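You operate a simulated robot arm through the tools that you are given. There is no shell and no other tool. Be economical: measure what you need, move in short steps, check, and stop when the job is done.

The job below is to be done with a simulated robot arm. You get a single attempt, and the scene is never put back.

JOB
Take the orange small carton from the glue end of the long bench and put it on the black tape roll.

It is judged by the outcome, as a careful person would: the job done as asked, and still so three seconds after it is handed in. It fails if anything else is knocked over, pushed out of place, dropped, spilled or broken.

ROBOT AND FRAMES
A 7-joint arm with a two-finger parallel gripper, fixed in place. Base frame: the origin is at the foot of the arm, x ahead of it, y to its left, z up; the work surface is at about z = 0. Lengths are in cm, angles in rad, forces in N, time in s.
With the tool pointing down near the work surface it reaches from about 24 to 62 cm from the base axis. Its first joint turns from -1.152 to 1.152 rad. Payload 2.6 kg.
The tool frame sits at the grasp point between the pads (the TCP): z along the fingers, y along the line on which they close. The tips reach 3 cm beyond it. The gripper opens to 9.4 cm. The fingers are 2.8 cm wide and 1 cm thick; the gripper's body (5 by 9.6 cm) begins 5.5 cm behind the TCP.
Orientation is that of the tool frame in the base frame, as [roll, pitch, yaw] about the fixed x, y, z axes, in that order (R = Rz(yaw) Ry(pitch) Rx(roll)). With the fingers straight down and closing along the base's y, the tool's x points along the base's -x, its y along +y and its z along -z.

CONTROLS
- The arm moves only by the tool send_rows. Its arguments are lists of equal length, an entry for each row: "fingers": the opening, from 0 (shut) to 1 (fully open); "travel": the shift along the base's x, y, z in cm, a list of three; "yaw": the turn about the base's z in rad. In form: {"fingers": [fingers, ...], "travel": [[dx, dy, dz], ...], "yaw": [yaw, ...]}. A call has 1 to 8 rows; each row shifts and turns the commanded pose from where the row before left it. Each row takes 0.2 s and may step no farther than 5 cm and 0.15 rad from the row before; otherwise, or with a gripper value out of range, the whole call is refused. Where a pose cannot be reached the arm comes as near as it can. A force on the tool above 40 N (or 10 N above the force at the start of the call, whichever is more), or a blocked arm, ends the call early, and 0.2 s more pass. The fingers move at their own pace (about 7.2 cm/s each) and stop on an object; they squeeze with about 25 N. The grip force told is the motor's: it shows also when the fingers shut on nothing. Time passes only in rows, and 0.2 s behind the last, so rows that do not move let the fingers close. The reply holds the time, the measured pose of the TCP, the force on the tool along the base axes, the opening and the grip force, in the units named above and with some noise, and new pictures: "pictures" is both (left out), scene, wrist or none.
- Cameras (640 x 400 px; columns grow to the right, rows downward): "scene" is fixed at [2.58, 42.05, 57.7]; the picture's right is [-0.86, -0.51, 0.00], its down [-0.23, 0.38, -0.90] and it looks along [0.46, -0.77, -0.44] (base axes); focal length 317 px, centre (320, 200). "wrist" rides on the gripper at [7.6, 1.4, -10.2] in the tool frame; the picture's right is [-0.18, 0.98, 0.00], its down [-0.75, -0.14, -0.64] and it looks along [-0.63, -0.12, 0.77] (tool axes); focal length 243 px, centre (320, 200). There is no depth. A picture from a camera that has moved, and an enlarged one, comes with that camera's place and axes in the base frame and with its lens.
- enlarge(camera, box): a new picture of the part [left, top, right, bottom] of that camera's present view, enlarged. No time passes.
- job_done(): hands the job in; it is judged then, once.

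Go step by step. Nothing tells you positions but the pictures and the camera data: compare them with the known pose of the tool, close in by small moves and look again before you grip or let go. The budget is 90 turns and 170 pictures, counting those below and the enlarged ones. Unless the task says otherwise, let go and move clear before handing in, and close with one line.

The tools are called after "Emit:" as name(argument=value, ...) on one line, values as JSON. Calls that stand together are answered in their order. send_rows: Moves the arm, as the interface text tells. Its arguments: {"type":"object","properties":{"fingers":{"type":"array"},"travel":{"type":"array"},"yaw":{"type":"array"},"pictures":{"type":"string","enum":["both","scene","wrist","none"]}},"required":["fingers","travel","yaw"]} The other tools are called the same way: enlarge (camera, box) takes an enlarged picture of a part of a camera's view; job_done () hands the job in.

At the start:

```text
clock: 0.0
eef_pos: [36.65, -28.27, 27.15]
orientation: [3.14, 0.0, -3.142]
force: [0.9, 0.3, 0.8]
finger_gap: 9.38
finger_force: 0.1
```

scene: 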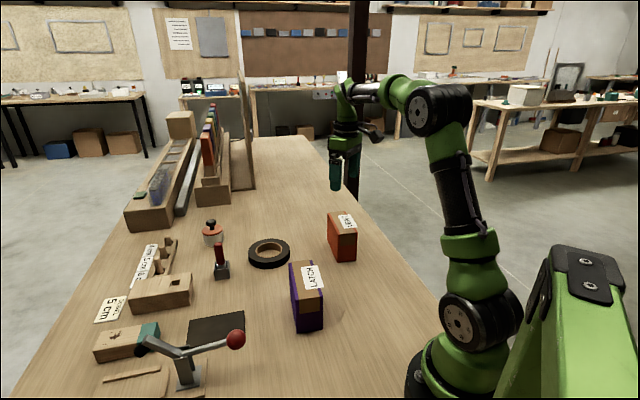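
wrist: 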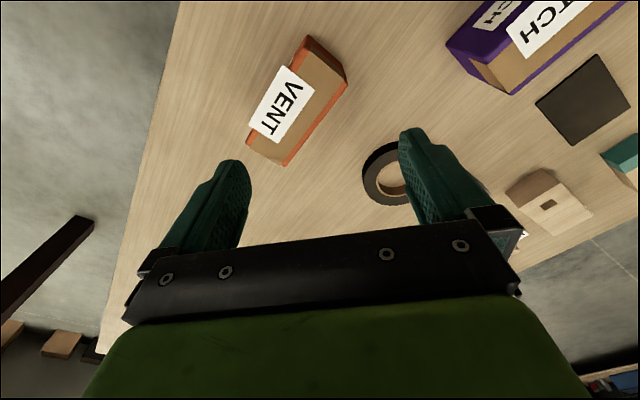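

I see an orange "VENT" carton, a purple "LATCH" carton and a black tape roll. I'll enlarge the picture to check which end is the glue end and whether there are other orange cartons.

Emit:
enlarge(camera="scene", box=[180, 180, 380, 305])

Emit:
enlarge(camera="scene", box=[100, 70, 300, 195])

Emit:
enlarge(camera="wrist", box=[220, 20, 460, 220])

```text
3.20 times, centred on (280, 242) of scene
camera zoom: at [2.58, 42.05, 57.7], right [-0.86, -0.51, 0.0], down [-0.23, 0.38, -0.9], along [0.46, -0.77, -0.44], focal length 1014 px, centre (448, 64)
```

zoom: 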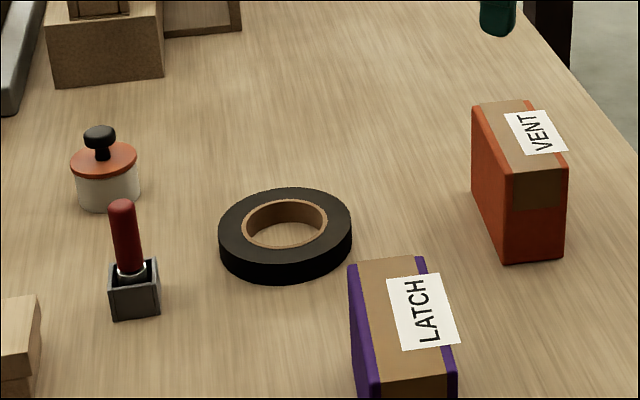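

```text
3.20 times, centred on (200, 132) of scene
camera zoom: at [2.58, 42.05, 57.7], right [-0.86, -0.51, 0.0], down [-0.23, 0.38, -0.9], along [0.46, -0.77, -0.44], focal length 1014 px, centre (704, 416)
```

zoom: 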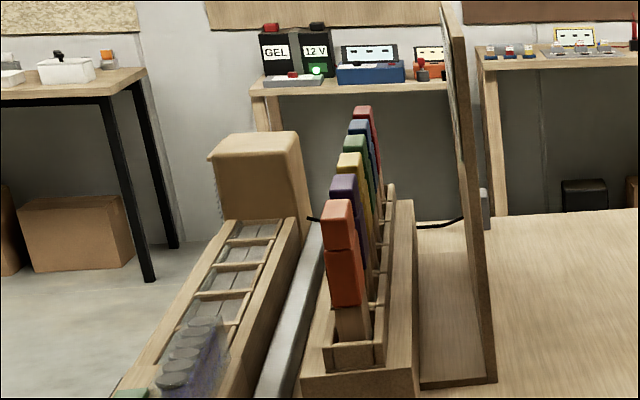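

```text
2.00 times, centred on (340, 120) of wrist
camera zoom: at [29.0, -26.75, 37.46], right [0.18, 0.98, 0.0], down [0.75, -0.14, 0.64], along [0.63, -0.12, -0.77], focal length 485 px, centre (280, 360)
```

zoom: 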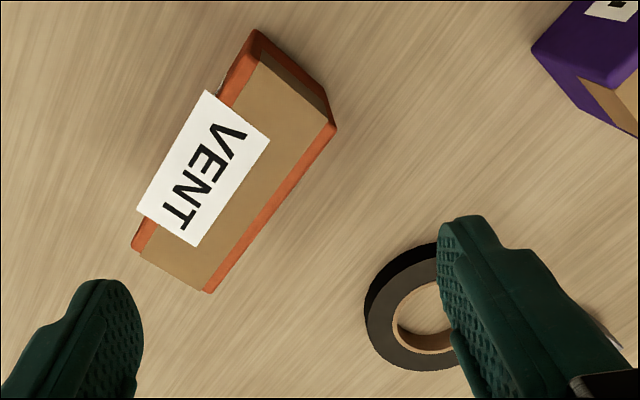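

The VENT carton is near (37, -30). The part of the bench to the arm's left isn't visible yet, and I haven't found the glue. I'll look at more of the bench before choosing a carton.

Emit:
enlarge(camera="scene", box=[60, 220, 348, 400])

Emit:
send_rows(fingers=[1, 1, 1, 1, 1, 1, 1, 1], travel=[[0, 4, 2], [0, 4.5, 1], [0, 4.5, 1], [0, 4.5, 0], [0, 4.5, 0], [0, 4.5, 0], [0, 4.5, 0], [0, 4.5, 0]], yaw=[0, 0, 0, 0, 0, 0, 0, 0])

```text
2.22 times, centred on (204, 310) of scene
camera zoom: at [2.58, 42.05, 57.7], right [-0.86, -0.51, 0.0], down [-0.23, 0.38, -0.9], along [0.46, -0.77, -0.44], focal length 704 px, centre (578, -44)
```

zoom: 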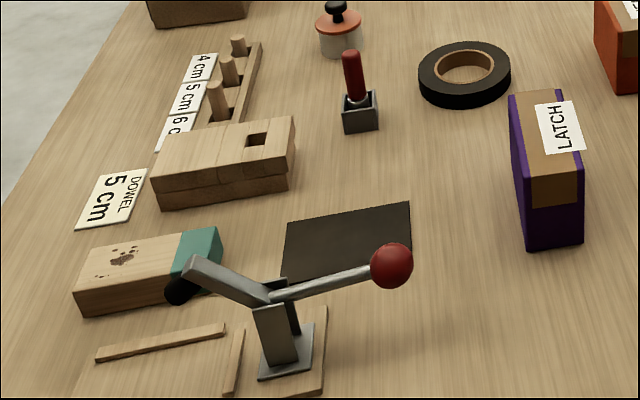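

```text
clock: 1.8
eef_pos: [36.76, 7.16, 31.48]
orientation: [3.14, 0.0, 3.141]
force: [0.8, 0.3, -0.6]
finger_gap: 9.42
finger_force: 0.1
camera wrist: at [29.02, 8.65, 41.65], right [0.19, 0.98, 0.0], down [0.75, -0.14, 0.64], along [0.63, -0.12, -0.77], focal length 243 px, centre (320, 200)
```

scene: 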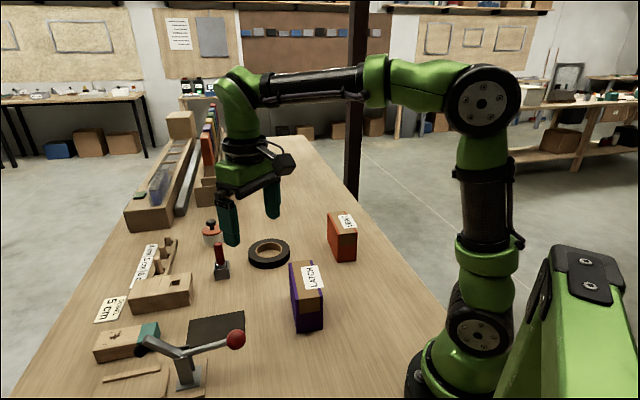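
wrist: 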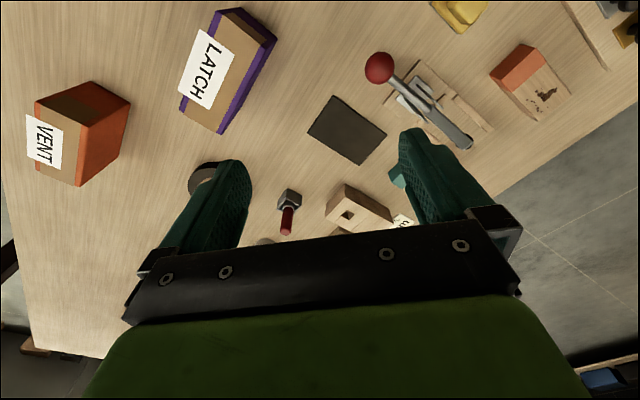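

The arm's left side holds more objects, including something orange on a block and a yellow item. I'll keep panning left.

Emit:
send_rows(fingers=[1, 1, 1, 1, 1, 1], travel=[[-1, 4.5, 1], [-1, 4.5, 1], [-1, 4.5, 0], [-1, 4.5, 0], [-1, 4.5, 0], [-1, 4.5, 0]], yaw=[0, 0, 0, 0, 0, 0], pictures="wrist")

```text
clock: 3.2
eef_pos: [30.49, 34.28, 33.34]
orientation: [3.14, 0.002, 3.139]
force: [-1.0, 0.2, -0.6]
finger_gap: 9.4
finger_force: 0.1
camera wrist: at [22.78, 35.78, 43.61], right [0.19, 0.98, 0.0], down [0.75, -0.14, 0.64], along [0.63, -0.12, -0.77], focal length 243 px, centre (320, 200)
```

wrist: 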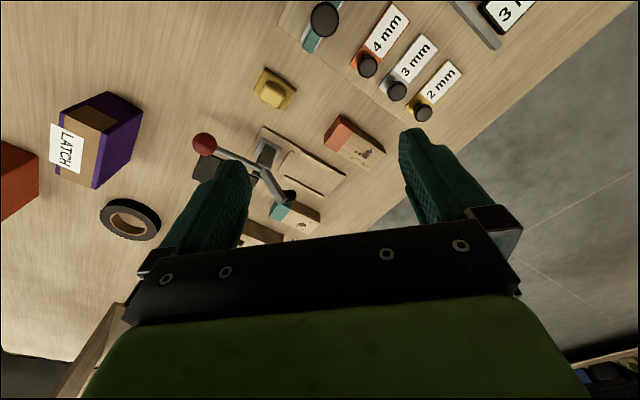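

There's no second orange carton here, but the bench runs on toward +y/-x. I'll turn the wrist to look that way.

Emit:
send_rows(fingers=[1, 1, 1, 1, 1, 1, 1, 1], travel=[[0, 0, 0], [0, 0, 0], [0, 0, 0], [0, 0, 0], [0, 0, 0], [0, 0, 0], [0, 0, 0], [0, 0, 0]], yaw=[0.15, 0.15, 0.15, 0.15, 0.15, 0.15, 0.15, 0.15], pictures="wrist")

```text
clock: 5.0
eef_pos: [30.72, 34.24, 33.13]
orientation: [3.141, -0.001, -1.941]
force: [0.7, 0.2, 0.2]
finger_gap: 9.4
finger_force: 0.1
camera wrist: at [26.58, 27.75, 43.46], right [-0.85, 0.53, 0.0], down [0.4, 0.65, 0.64], along [0.34, 0.55, -0.77], focal length 243 px, centre (320, 200)
```

wrist: 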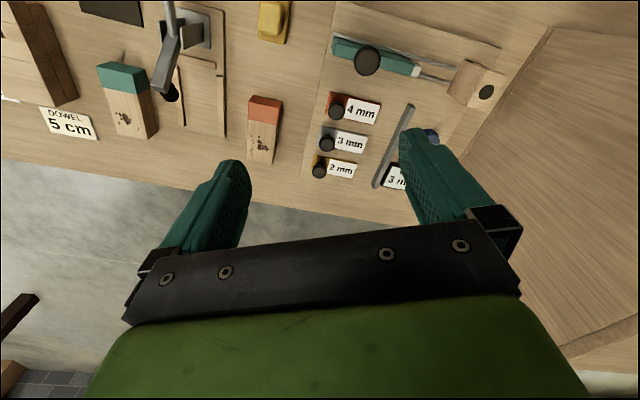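

The end of this bench is coming into view, with drills and a second surface beyond it. I'll turn further to see the rest.

Emit:
send_rows(fingers=[1, 1, 1, 1, 1, 1, 1, 1], travel=[[0, 0, 0], [0, 0, 0], [0, 0, 0], [0, 0, 0], [0, 0, 0], [0, 0, 0], [0, 0, 0], [0, 0, 0]], yaw=[0.15, 0.15, 0.15, 0.15, 0.15, 0.15, 0.15, 0.15], pictures="wrist")

```text
clock: 6.8
eef_pos: [30.66, 34.16, 33.26]
orientation: [3.14, 0.0, -0.739]
force: [0.0, 0.0, -1.0]
finger_gap: 9.4
finger_force: 0.0
camera wrist: at [35.28, 28.07, 43.49], right [-0.8, -0.6, 0.0], down [-0.46, 0.61, 0.64], along [-0.39, 0.51, -0.77], focal length 243 px, centre (320, 200)
```

wrist: 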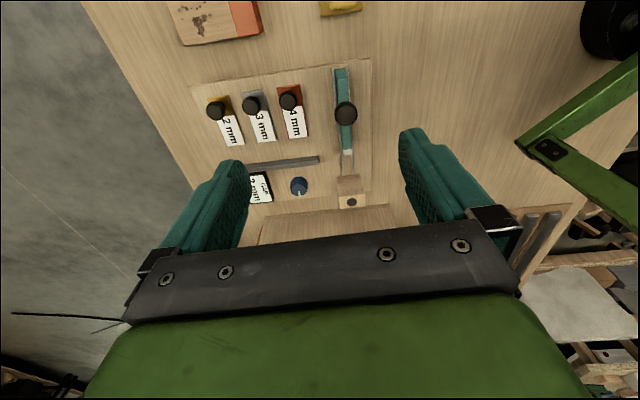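

This is the drill end and has no carton, so the only orange carton on the bench is VENT, at the end with the glue pot. I estimate it is centred near (38.5, -31.4), about 5 x 10.7 x 10 cm, with its thin axis along (0.74, 0.66). I'm going back over it with a yaw of about -0.84.

Emit:
send_rows(fingers=[1, 1, 1, 1, 1, 1, 1, 1], travel=[[0.5, -4.2, 0], [0.5, -4.2, 0], [0.5, -4.2, 0], [0.5, -4.2, 0], [0.5, -4.2, 0], [0.5, -4.2, 0], [0.5, -4.2, 0], [0.5, -4.2, 0]], yaw=[0, 0, 0, 0, 0, 0, 0, -0.1], pictures="none")

Emit:
send_rows(fingers=[1, 1, 1, 1, 1, 1, 1, 1], travel=[[0.5, -4.0, 0], [0.5, -4.0, 0], [0.5, -4.0, 0], [0.5, -4.0, -1], [0.5, -4.0, -1], [0.5, -4.0, -1], [0.5, -4.0, -2], [0.5, -4.0, -2]], yaw=[0, 0, 0, 0, 0, 0, 0, 0])

```text
clock: 8.6
eef_pos: [34.61, 0.56, 33.09]
orientation: [3.141, 0.001, -0.843]
force: [-0.2, -0.3, -0.8]
finger_gap: 9.37
finger_force: 0.1
```

```text
clock: 10.4
eef_pos: [42.09, -26.04, 23.57]
orientation: [3.135, -0.023, -0.872]
force: [-0.4, -0.6, 0.5]
finger_gap: 9.4
finger_force: 0.0
out of reach, approached as far as the arm can: row 3, 4, 5, 6, 7, 8
camera wrist: at [45.6, -32.61, 34.02], right [-0.87, -0.49, 0.0], down [-0.38, 0.68, 0.62], along [-0.31, 0.54, -0.78], focal length 243 px, centre (320, 200)
```

scene: 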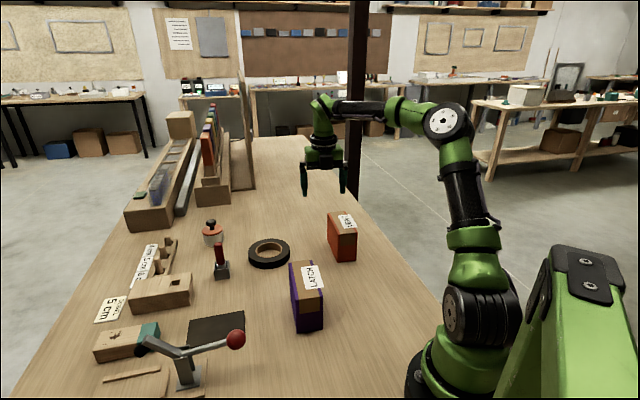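
wrist: 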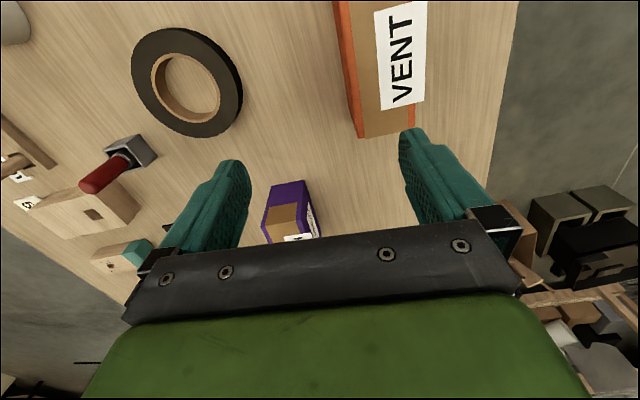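

The wrist hit a joint limit at this yaw, so I'll take the mirrored grasp yaw (about 2.32) by turning the other way. From this view the tape roll is at about (56, -18) and the carton's near top corners are at about (36.3, -25.4) and (32.6, -29).

Emit:
send_rows(fingers=[1, 1, 1, 1, 1, 1, 1, 1], travel=[[0, 0, 0], [0, 0, 0], [0, 0, 0], [0, 0, 0], [0, 0, 0], [0, 0, 0], [0, 0, 0], [0, 0, 0]], yaw=[-0.15, -0.15, -0.15, -0.15, -0.15, -0.15, -0.15, -0.15], pictures="none")

Emit:
send_rows(fingers=[1, 1, 1, 1, 1, 1, 1, 1], travel=[[0, 0, 0], [0, 0, 0], [0, 0, 0], [0, 0, 0], [0, 0, 0], [0, 0, 0], [0, 0, 0], [0, 0, 0]], yaw=[-0.15, -0.15, -0.15, -0.15, -0.15, -0.15, -0.15, -0.15], pictures="none")

Emit:
send_rows(fingers=[1, 1, 1, 1, 1, 1], travel=[[0, 0, 0], [0, 0, 0], [0, 0, 0], [0, 0, 0], [0, 0, 0], [0, 0, 0]], yaw=[-0.15, -0.15, -0.15, -0.15, -0.12, 0])

```text
clock: 12.2
eef_pos: [42.03, -26.25, 23.69]
orientation: [3.14, -0.001, -2.046]
force: [-0.8, -0.4, -0.4]
finger_gap: 9.42
finger_force: 0.1
```

```text
clock: 14.0
eef_pos: [42.11, -26.16, 23.73]
orientation: [3.142, -0.001, 3.037]
force: [0.2, 0.0, -1.3]
finger_gap: 9.42
finger_force: 0.1
```

```text
clock: 15.4
eef_pos: [41.97, -26.12, 23.63]
orientation: [-3.141, 0.0, 2.32]
force: [-0.8, 0.3, -0.6]
finger_gap: 9.4
finger_force: 0.2
camera wrist: at [37.8, -19.53, 33.94], right [0.85, 0.53, 0.0], down [0.41, -0.65, 0.64], along [0.34, -0.54, -0.77], focal length 243 px, centre (320, 200)
```

scene: 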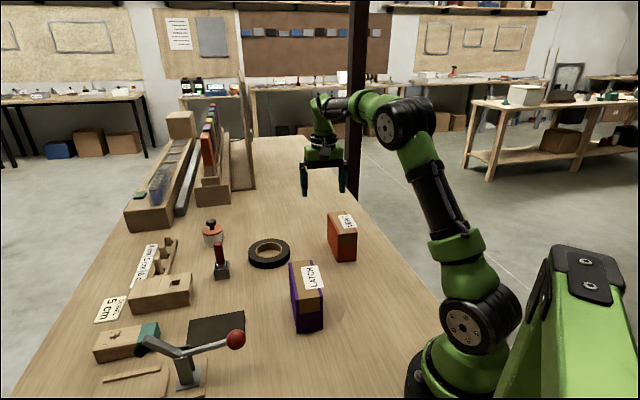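
wrist: 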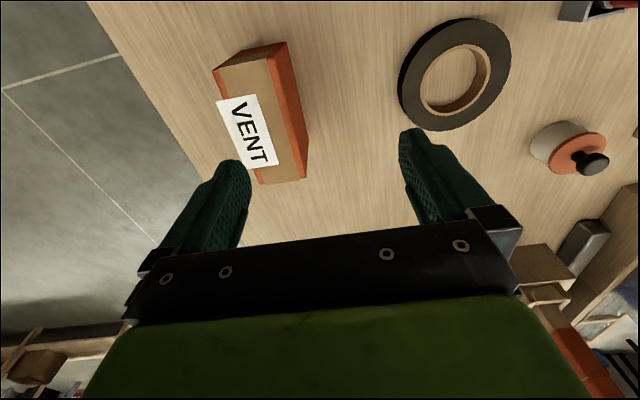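

The mirrored yaw is reachable. I'll enlarge the carton and the roll for precise measurements.

Emit:
enlarge(camera="wrist", box=[190, 20, 350, 200])

Emit:
enlarge(camera="wrist", box=[380, 0, 620, 200])

```text
2.22 times, centred on (270, 110) of wrist
camera zoom: at [37.8, -19.53, 33.94], right [0.85, 0.53, 0.0], down [0.41, -0.65, 0.64], along [0.34, -0.54, -0.77], focal length 539 px, centre (431, 400)
```

zoom: 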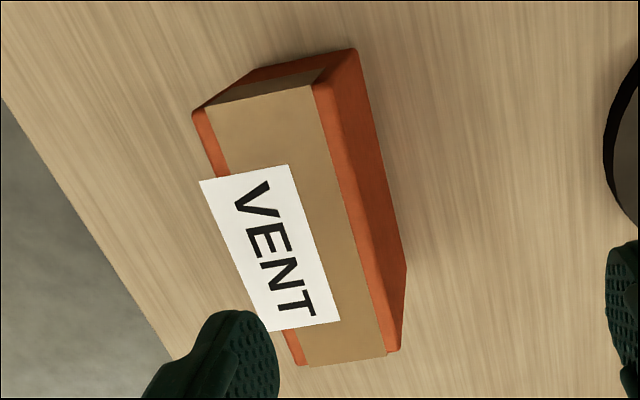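

```text
2.00 times, centred on (500, 100) of wrist
camera zoom: at [37.8, -19.53, 33.94], right [0.85, 0.53, 0.0], down [0.41, -0.65, 0.64], along [0.34, -0.54, -0.77], focal length 485 px, centre (-40, 400)
```

zoom: 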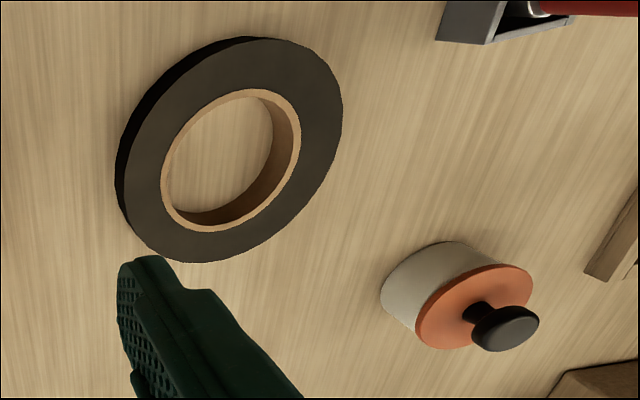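

The carton is about 5.3 x 12.7 x 10 cm, centred at (38.6, -31.6). The roll is about 12.3 cm across, centred near (55.6, -17.6). I'll line up above the carton and stop with the tips just above its top.

Emit:
send_rows(fingers=[1, 1, 1, 1, 1], travel=[[-1.7, -2.75, 0], [-1.7, -2.75, 0], [0, 0, -4], [0, 0, -4], [0, 0, 0]], yaw=[0.01, 0, 0, 0, 0])

```text
clock: 16.6
eef_pos: [38.54, -31.62, 15.54]
orientation: [-3.141, 0.0, 2.333]
force: [-0.1, 0.4, -0.5]
finger_gap: 9.39
finger_force: 0.0
camera wrist: at [34.26, -24.95, 25.86], right [0.84, 0.54, 0.0], down [0.42, -0.64, 0.64], along [0.35, -0.54, -0.77], focal length 243 px, centre (320, 200)
```

scene: 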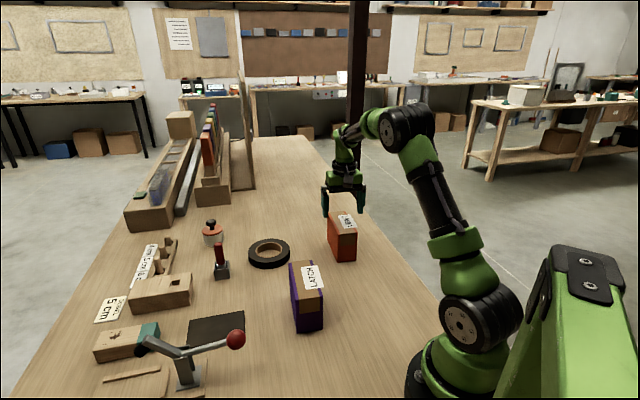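
wrist: 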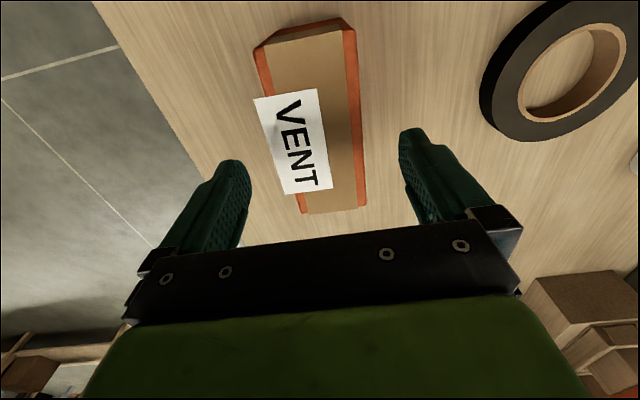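

The alignment holds, with the carton's centre measuring (38.8, -31.65). I'm descending so the fingers straddle it, to a TCP height of about 6.5.

Emit:
send_rows(fingers=[1, 1, 1, 1, 1], travel=[[0.2, 0, -2], [0, 0, -2], [0, 0, -2.5], [0, 0, -2.5], [0, 0, 0]], yaw=[0, 0, 0, 0, 0])

```text
clock: 17.8
eef_pos: [38.83, -31.74, 6.69]
orientation: [-3.141, 0.0, 2.332]
force: [-0.2, 0.2, 0.4]
finger_gap: 9.42
finger_force: 0.2
camera wrist: at [34.45, -25.08, 16.96], right [0.84, 0.54, 0.0], down [0.42, -0.64, 0.64], along [0.35, -0.54, -0.77], focal length 243 px, centre (320, 200)
```

scene: 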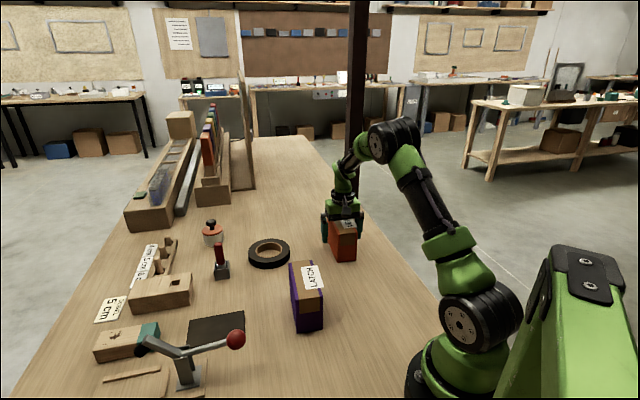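
wrist: 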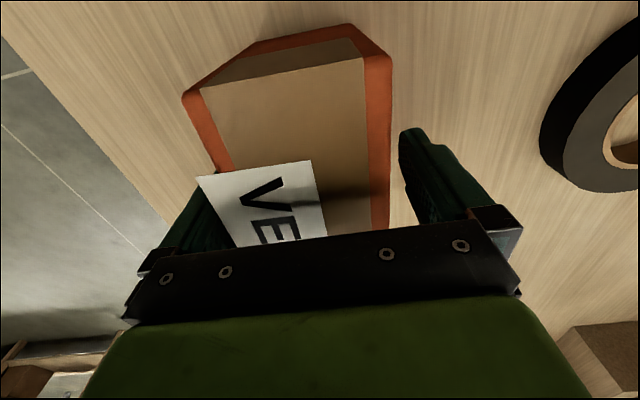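

The fingers straddle the carton without touching it. I'm closing now.

Emit:
send_rows(fingers=[0.5, 0.5, 0.4, 0.4, 0.4], travel=[[0, 0, 0], [0, 0, 0], [0, 0, 0], [0, 0, 0], [0, 0, 0]], yaw=[0, 0, 0, 0, 0], pictures="wrist")

```text
clock: 19.0
eef_pos: [38.77, -31.61, 6.68]
orientation: [-3.141, -0.002, 2.334]
force: [-0.8, -0.8, 0.1]
finger_gap: 6.43
finger_force: 24.8
camera wrist: at [34.45, -25.08, 16.98], right [0.84, 0.54, 0.0], down [0.42, -0.64, 0.64], along [0.35, -0.54, -0.77], focal length 243 px, centre (320, 200)
```

wrist: 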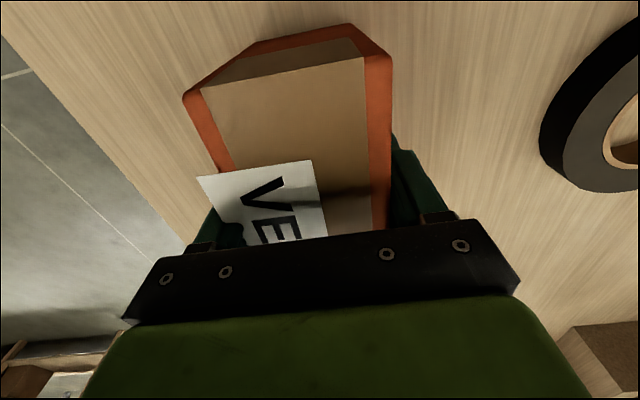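

It's gripped at 24.8 N with a 6.4 cm gap. I'll lift it gently and check.

Emit:
send_rows(fingers=[0.3, 0.3, 0.3, 0.3], travel=[[0, 0, 0.5], [0, 0, 1.5], [0, 0, 3], [0, 0, 3]], yaw=[0, 0, 0, 0])

```text
clock: 20.0
eef_pos: [38.83, -31.82, 14.62]
orientation: [3.14, 0.0, 2.33]
force: [-0.5, 0.4, -2.3]
finger_gap: 6.0
finger_force: 25.0
camera wrist: at [34.48, -25.24, 24.96], right [0.84, 0.54, 0.0], down [0.42, -0.64, 0.64], along [0.35, -0.54, -0.77], focal length 243 px, centre (320, 200)
```

scene: 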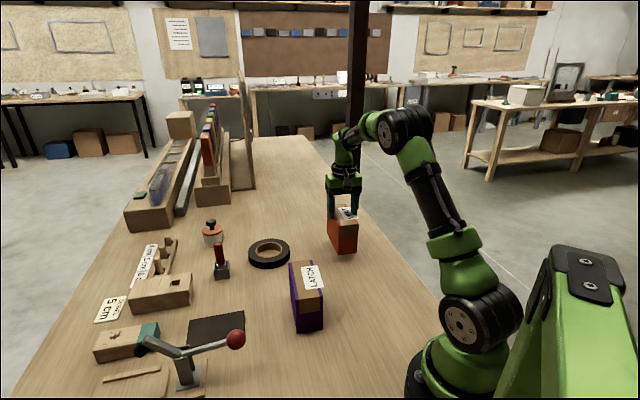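
wrist: 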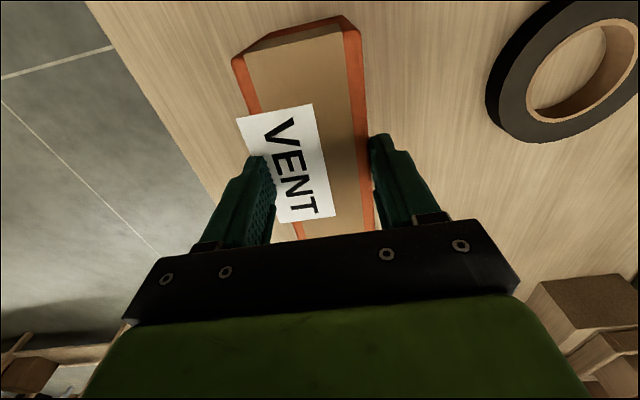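

The carton seems to have lifted only partly and to have slipped in the fingers. I'll look closer.

Emit:
enlarge(camera="scene", box=[280, 170, 400, 270])

Emit:
enlarge(camera="wrist", box=[190, 0, 430, 250])

```text
4.00 times, centred on (340, 220) of scene
camera zoom: at [2.58, 42.05, 57.7], right [-0.86, -0.51, 0.0], down [-0.23, 0.38, -0.9], along [0.46, -0.77, -0.44], focal length 1268 px, centre (240, 120)
```

zoom: 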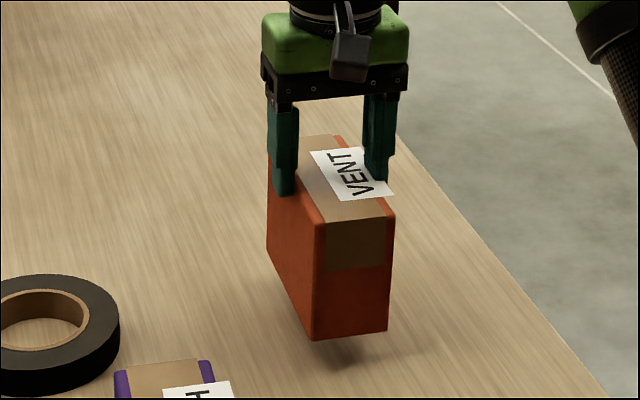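

```text
1.60 times, centred on (310, 125) of wrist
camera zoom: at [34.48, -25.24, 24.96], right [0.84, 0.54, 0.0], down [0.42, -0.64, 0.64], along [0.35, -0.54, -0.77], focal length 388 px, centre (336, 320)
```

zoom: 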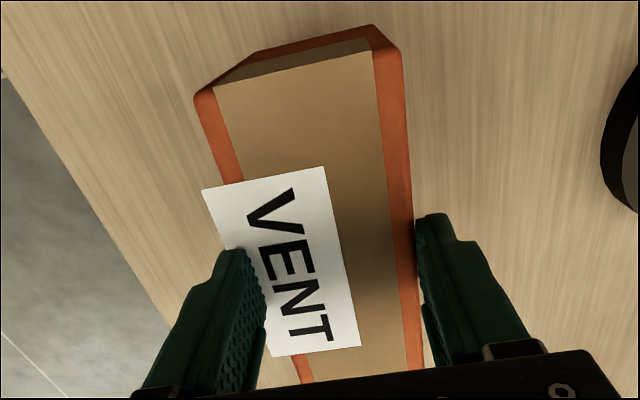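

The carton has slid down in the fingers: its bottom is only about 2.5 cm up, and just the tips hold it, near the overhanging label. I'll set it straight back down and regrip.

Emit:
send_rows(fingers=[0.3, 0.3, 0.3, 0.3], travel=[[0, 0, -1], [0, 0, -1], [0, 0, -0.4], [0, 0, 0]], yaw=[0, 0, 0, 0])

Emit:
enlarge(camera="scene", box=[280, 170, 400, 270])

```text
clock: 21.0
eef_pos: [39.01, -31.71, 12.18]
orientation: [-3.14, -0.001, 2.33]
force: [-0.4, 0.6, -3.4]
finger_gap: 5.98
finger_force: 24.5
camera wrist: at [34.55, -25.1, 22.54], right [0.84, 0.54, 0.0], down [0.42, -0.64, 0.64], along [0.35, -0.54, -0.77], focal length 243 px, centre (320, 200)
```

scene: 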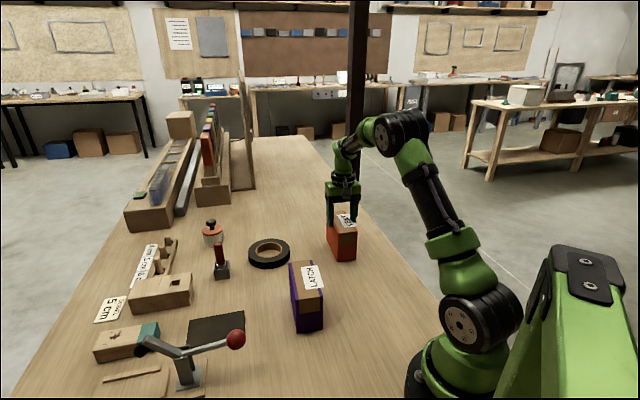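
wrist: 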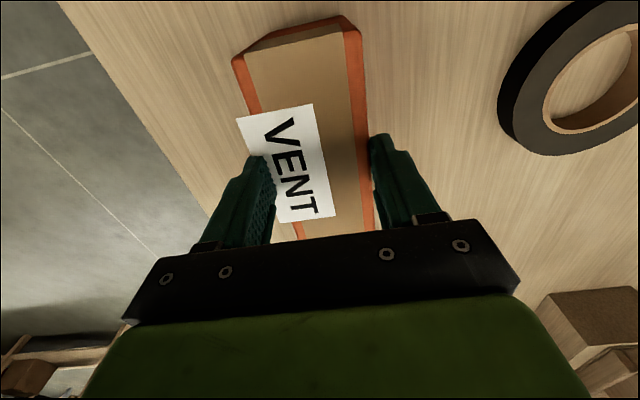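

```text
4.00 times, centred on (340, 220) of scene
camera zoom: at [2.58, 42.05, 57.7], right [-0.86, -0.51, 0.0], down [-0.23, 0.38, -0.9], along [0.46, -0.77, -0.44], focal length 1268 px, centre (240, 120)
```

zoom: 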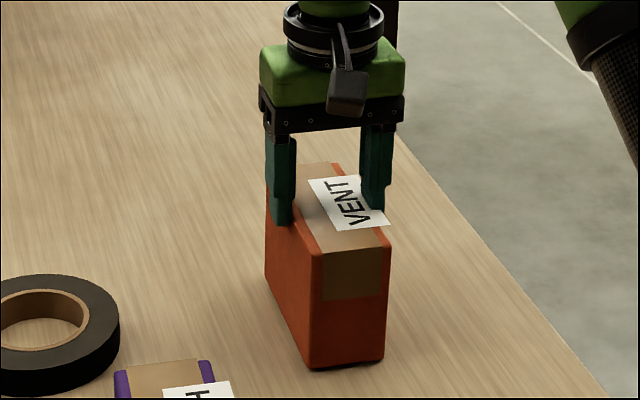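

The carton is back on the bench, and the reason for the slip is clear. The label overhangs one side by about 1 cm over the middle 7.8 cm, so that finger stopped on the label edge. I'll let go, rise, and take the carton by its near end, clear of the label.

Emit:
send_rows(fingers=[0.3, 0.3, 0.75, 1, 1, 1, 1, 1], travel=[[0, 0, -0.2], [0, 0, 0], [0, 0, 0], [0, 0, 0], [0, 0, 0], [0, 0, 2], [0, 0, 2.5], [0, 0, 0]], yaw=[0, 0, 0, 0, 0, 0, 0, 0])

Emit:
enlarge(camera="wrist", box=[190, 0, 430, 250])

```text
clock: 22.8
eef_pos: [38.85, -31.81, 16.65]
orientation: [3.141, -0.002, 2.331]
force: [-1.0, -0.4, -0.3]
finger_gap: 9.41
finger_force: 0.1
camera wrist: at [34.57, -25.33, 26.95], right [0.84, 0.54, 0.0], down [0.42, -0.64, 0.64], along [0.35, -0.54, -0.77], focal length 243 px, centre (320, 200)
```

scene: 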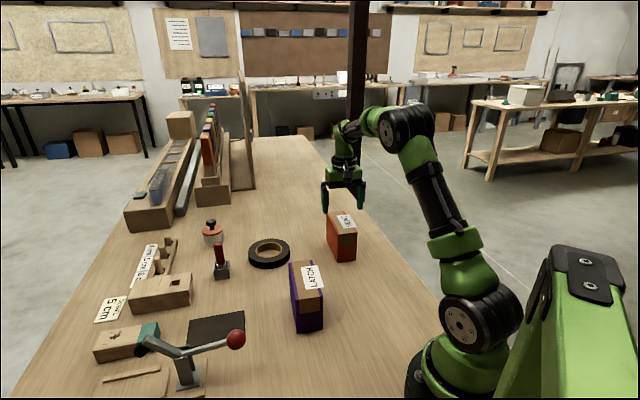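
wrist: 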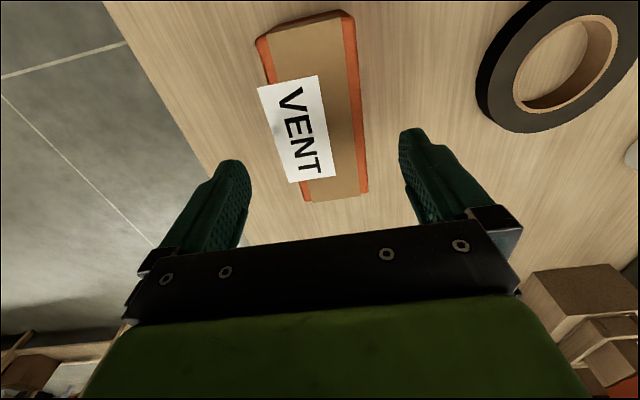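

```text
1.60 times, centred on (310, 125) of wrist
camera zoom: at [34.57, -25.33, 26.95], right [0.84, 0.54, 0.0], down [0.42, -0.64, 0.64], along [0.35, -0.54, -0.77], focal length 388 px, centre (336, 320)
```

zoom: 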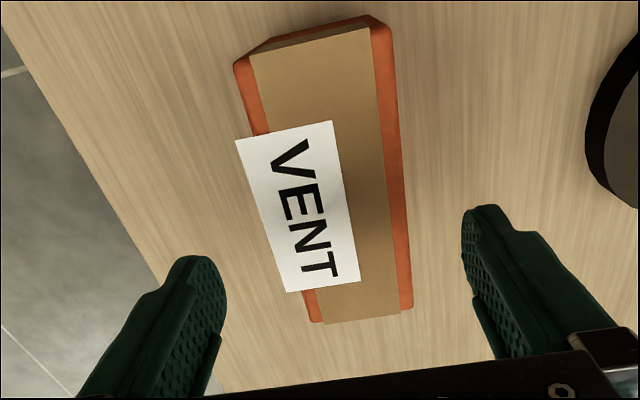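

The carton sits upright where it was. The label covers s = -3.7 to 4.1 along its length, leaving 2.6 cm free at the near end. I'm moving the TCP to (35.2, -27.8) and going down part of the way.

Emit:
send_rows(fingers=[1, 1, 1, 1], travel=[[-1.85, 2.0, 0], [-1.82, 1.99, 0], [0, 0, -2.5], [0, 0, 0]], yaw=[0.015, 0, 0, 0])

Emit:
enlarge(camera="scene", box=[280, 170, 400, 270])

```text
clock: 23.8
eef_pos: [35.21, -27.84, 14.15]
orientation: [-3.141, 0.0, 2.345]
force: [0.6, -0.1, 0.2]
finger_gap: 9.41
finger_force: 0.1
camera wrist: at [30.83, -21.33, 24.3], right [0.83, 0.56, 0.0], down [0.43, -0.64, 0.64], along [0.36, -0.53, -0.77], focal length 243 px, centre (320, 200)
```

scene: 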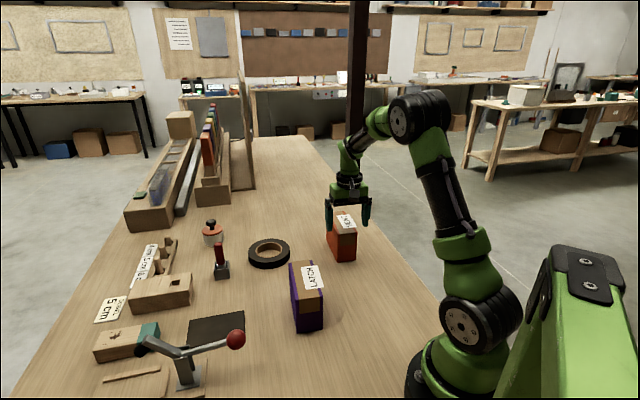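
wrist: 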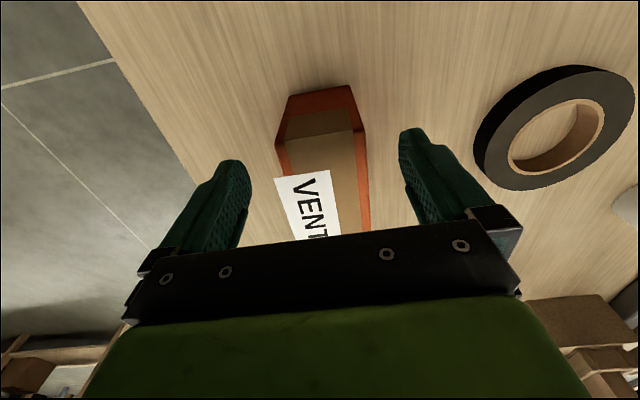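

```text
4.00 times, centred on (340, 220) of scene
camera zoom: at [2.58, 42.05, 57.7], right [-0.86, -0.51, 0.0], down [-0.23, 0.38, -0.9], along [0.46, -0.77, -0.44], focal length 1268 px, centre (240, 120)
```

zoom: 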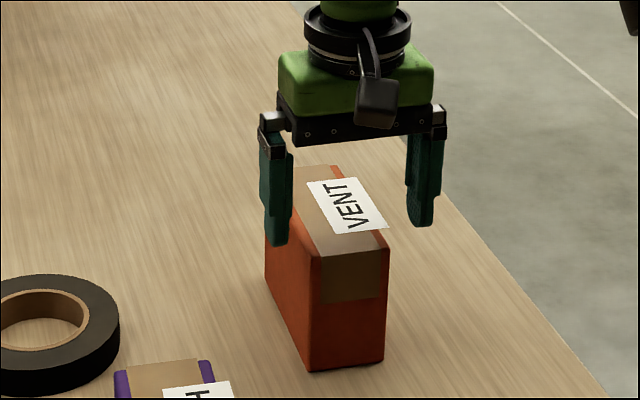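

Both fingers clear the sides at the near end. I'm going down to a TCP height of about 6 to grip low, and then I'll look.

Emit:
send_rows(fingers=[1, 1, 1, 1], travel=[[0, 0, -2.7], [0, 0, -2.7], [0, 0, -2.7], [0, 0, 0]], yaw=[0, 0, 0, 0])

Emit:
enlarge(camera="scene", box=[280, 170, 400, 270])

```text
clock: 24.8
eef_pos: [35.1, -27.67, 5.85]
orientation: [-3.141, -0.001, 2.346]
force: [0.2, 0.0, -0.3]
finger_gap: 9.39
finger_force: 0.0
camera wrist: at [30.8, -21.26, 16.14], right [0.83, 0.56, 0.0], down [0.43, -0.64, 0.64], along [0.36, -0.53, -0.77], focal length 243 px, centre (320, 200)
```

scene: 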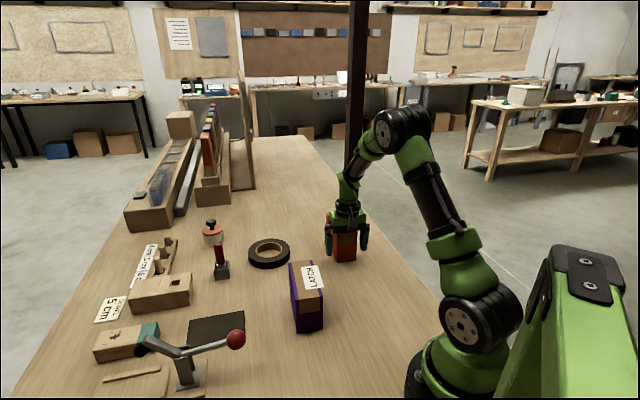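
wrist: 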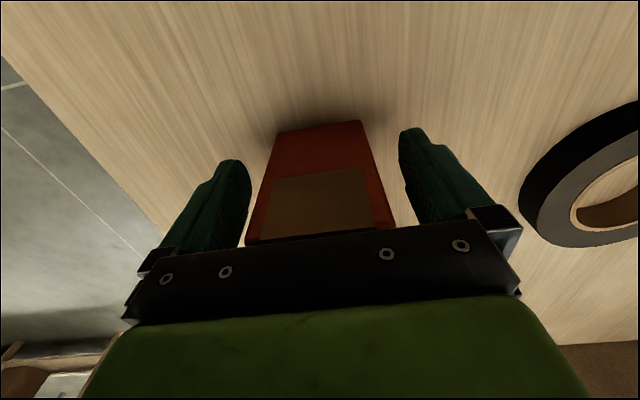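

```text
4.00 times, centred on (340, 220) of scene
camera zoom: at [2.58, 42.05, 57.7], right [-0.86, -0.51, 0.0], down [-0.23, 0.38, -0.9], along [0.46, -0.77, -0.44], focal length 1268 px, centre (240, 120)
```

zoom: 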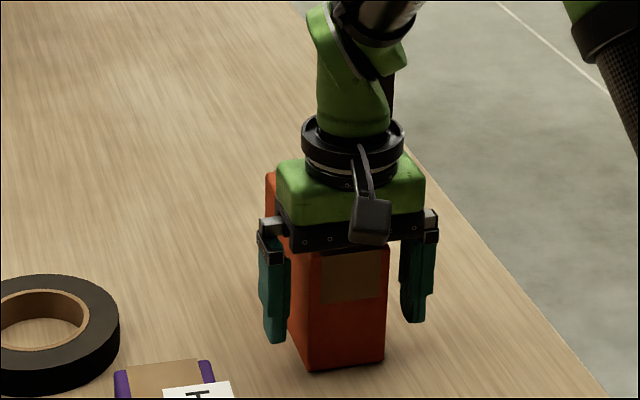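

I'm closing on the near end and letting the grip settle.

Emit:
send_rows(fingers=[0.6, 0.4, 0.2, 0.2, 0.2, 0.2], travel=[[0, 0, 0], [0, 0, 0], [0, 0, 0], [0, 0, 0], [0, 0, 0], [0, 0, 0]], yaw=[0, 0, 0, 0, 0, 0], pictures="wrist")

Emit:
send_rows(fingers=[0.2, 0.2, 0.2], travel=[[0, 0, 0.4], [0, 0, 0.6], [0, 0, 0]], yaw=[0, 0, 0])

Emit:
enlarge(camera="scene", box=[280, 170, 400, 270])

```text
clock: 26.2
eef_pos: [35.21, -27.75, 5.91]
orientation: [-3.141, -0.001, 2.345]
force: [0.7, -0.3, 0.1]
finger_gap: 6.41
finger_force: 25.1
camera wrist: at [30.79, -21.26, 16.17], right [0.83, 0.56, 0.0], down [0.43, -0.64, 0.64], along [0.36, -0.53, -0.77], focal length 243 px, centre (320, 200)
```

wrist: 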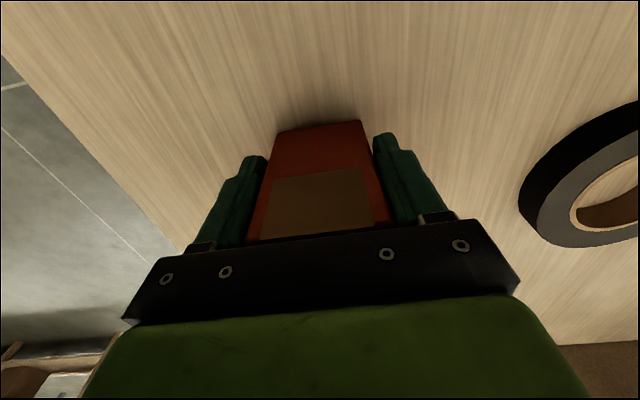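

```text
clock: 27.0
eef_pos: [35.05, -27.74, 6.97]
orientation: [-3.14, 0.001, 2.346]
force: [0.0, 0.0, -2.7]
finger_gap: 6.41
finger_force: 25.6
camera wrist: at [30.73, -21.25, 17.24], right [0.83, 0.56, 0.0], down [0.43, -0.64, 0.64], along [0.36, -0.53, -0.77], focal length 243 px, centre (320, 200)
```

scene: 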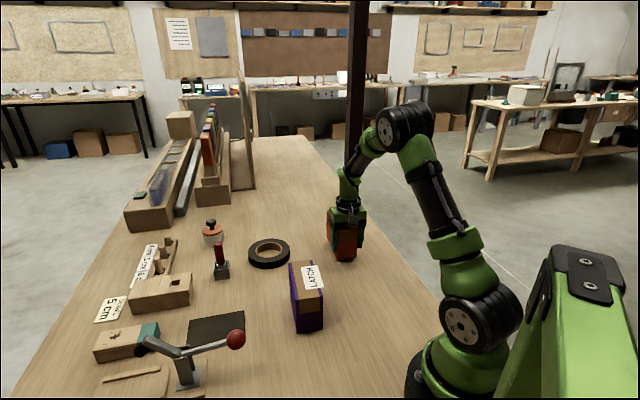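
wrist: 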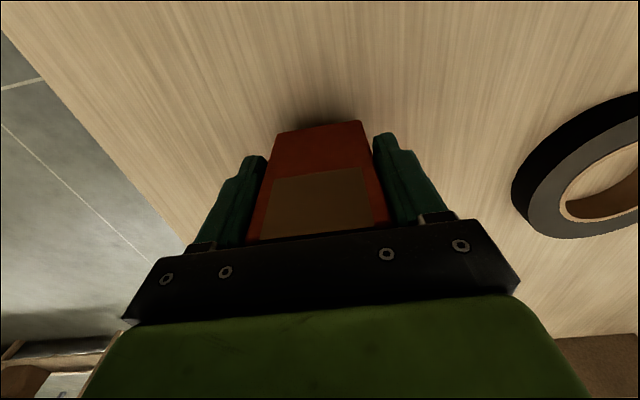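

```text
4.00 times, centred on (340, 220) of scene
camera zoom: at [2.58, 42.05, 57.7], right [-0.86, -0.51, 0.0], down [-0.23, 0.38, -0.9], along [0.46, -0.77, -0.44], focal length 1268 px, centre (240, 120)
```

zoom: 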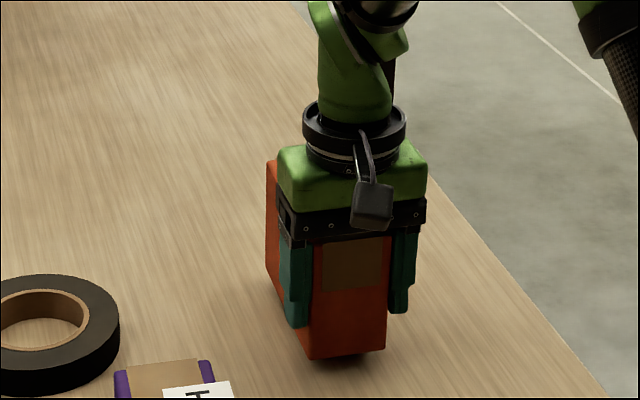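

The gap is again 6.4, so that's the carton's true width. This slow 1 cm lift held without visible slip, so I'll keep lifting gently and watch for sliding.

Emit:
send_rows(fingers=[0.2, 0.2, 0.2, 0.2, 0.2, 0.2], travel=[[0, 0, 0.4], [0, 0, 0.4], [0, 0, 0.4], [0, 0, 0.4], [0, 0, 0.4], [0, 0, 0]], yaw=[0, 0, 0, 0, 0, 0])

Emit:
enlarge(camera="scene", box=[280, 170, 400, 270])

```text
clock: 28.4
eef_pos: [35.23, -27.8, 9.0]
orientation: [3.141, 0.0, 2.346]
force: [0.5, 0.0, -1.8]
finger_gap: 6.39
finger_force: 25.2
camera wrist: at [30.79, -21.21, 19.31], right [0.83, 0.56, 0.0], down [0.43, -0.64, 0.64], along [0.36, -0.53, -0.77], focal length 243 px, centre (320, 200)
```

scene: 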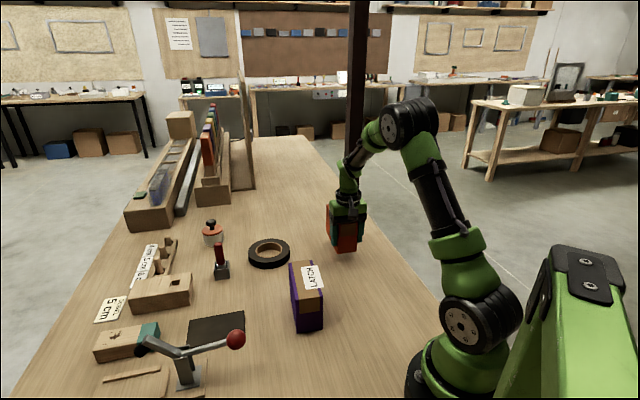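
wrist: 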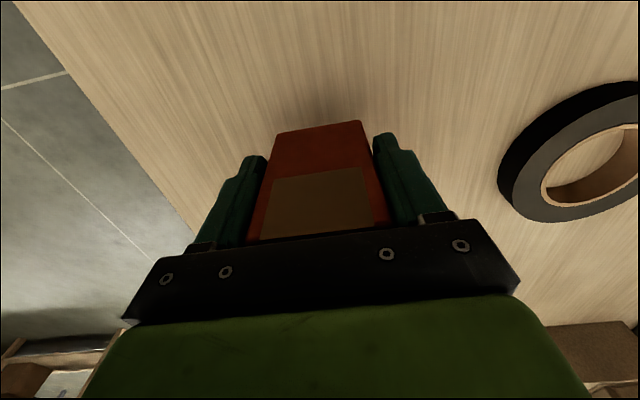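

```text
4.00 times, centred on (340, 220) of scene
camera zoom: at [2.58, 42.05, 57.7], right [-0.86, -0.51, 0.0], down [-0.23, 0.38, -0.9], along [0.46, -0.77, -0.44], focal length 1268 px, centre (240, 120)
```

zoom: 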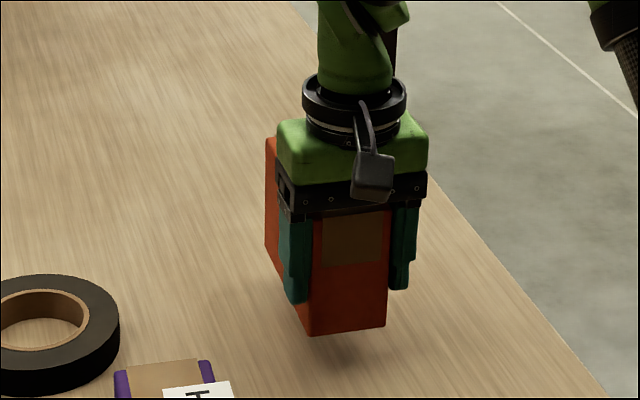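

The carton is held firmly and level, with no slip. I'll raise it to clear the roll and carry it slowly toward the TCP target (51.9, -13.9).

Emit:
send_rows(fingers=[0.2, 0.2, 0.2, 0.2, 0.2, 0.2, 0.2, 0.2], travel=[[0, 0, 0.8], [0, 0, 0.8], [0, 0, 0.8], [0, 0, 0.8], [0, 0, 0.8], [0.8, 0.7, 0.5], [1.5, 1.2, 0], [1.5, 1.2, 0]], yaw=[0, 0, 0, 0, 0, 0, 0, 0], pictures="scene")

Emit:
send_rows(fingers=[0.2, 0.2, 0.2, 0.2, 0.2, 0.2, 0.2], travel=[[2.1, 1.8, 0], [2.1, 1.8, 0], [2.1, 1.8, 0], [2.1, 1.8, 0], [2.1, 1.8, 0], [1.4, 1.0, 0], [0, 0, 0]], yaw=[0, 0, 0, 0, 0, 0, 0])

Emit:
enlarge(camera="scene", box=[200, 150, 360, 290])

```text
clock: 30.2
eef_pos: [38.81, -24.65, 13.55]
orientation: [3.141, 0.0, 2.346]
force: [0.4, -0.2, -3.0]
finger_gap: 6.41
finger_force: 24.4
```

scene: 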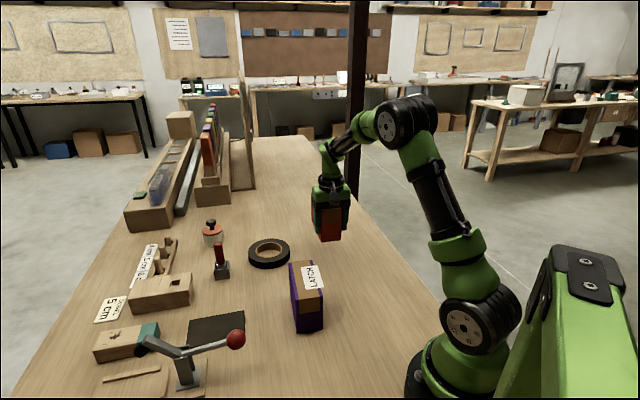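

```text
clock: 31.8
eef_pos: [50.87, -14.46, 13.39]
orientation: [-3.14, 0.001, 2.345]
force: [0.2, 0.2, -2.7]
finger_gap: 6.4
finger_force: 24.6
camera wrist: at [46.41, -8.0, 23.72], right [0.83, 0.56, 0.0], down [0.43, -0.64, 0.64], along [0.36, -0.53, -0.77], focal length 243 px, centre (320, 200)
```

scene: 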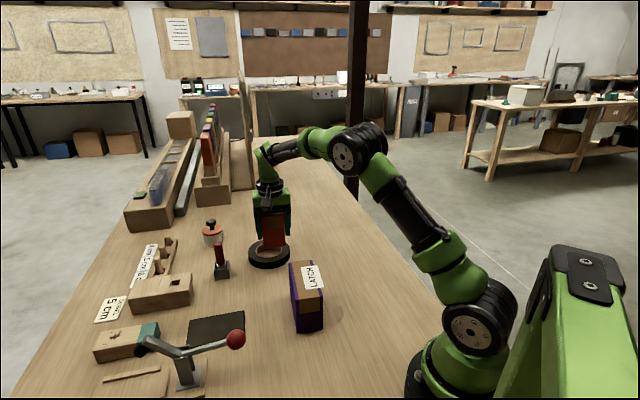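
wrist: 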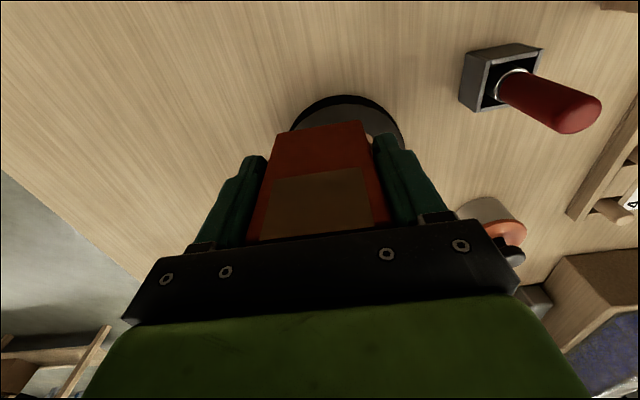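

```text
2.86 times, centred on (280, 220) of scene
camera zoom: at [2.58, 42.05, 57.7], right [-0.86, -0.51, 0.0], down [-0.23, 0.38, -0.9], along [0.46, -0.77, -0.44], focal length 906 px, centre (434, 143)
```

zoom: 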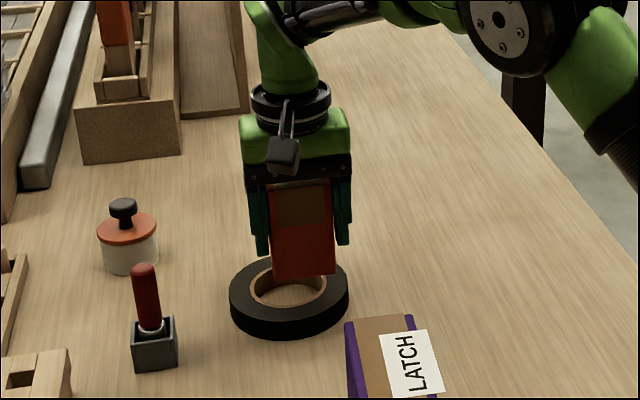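

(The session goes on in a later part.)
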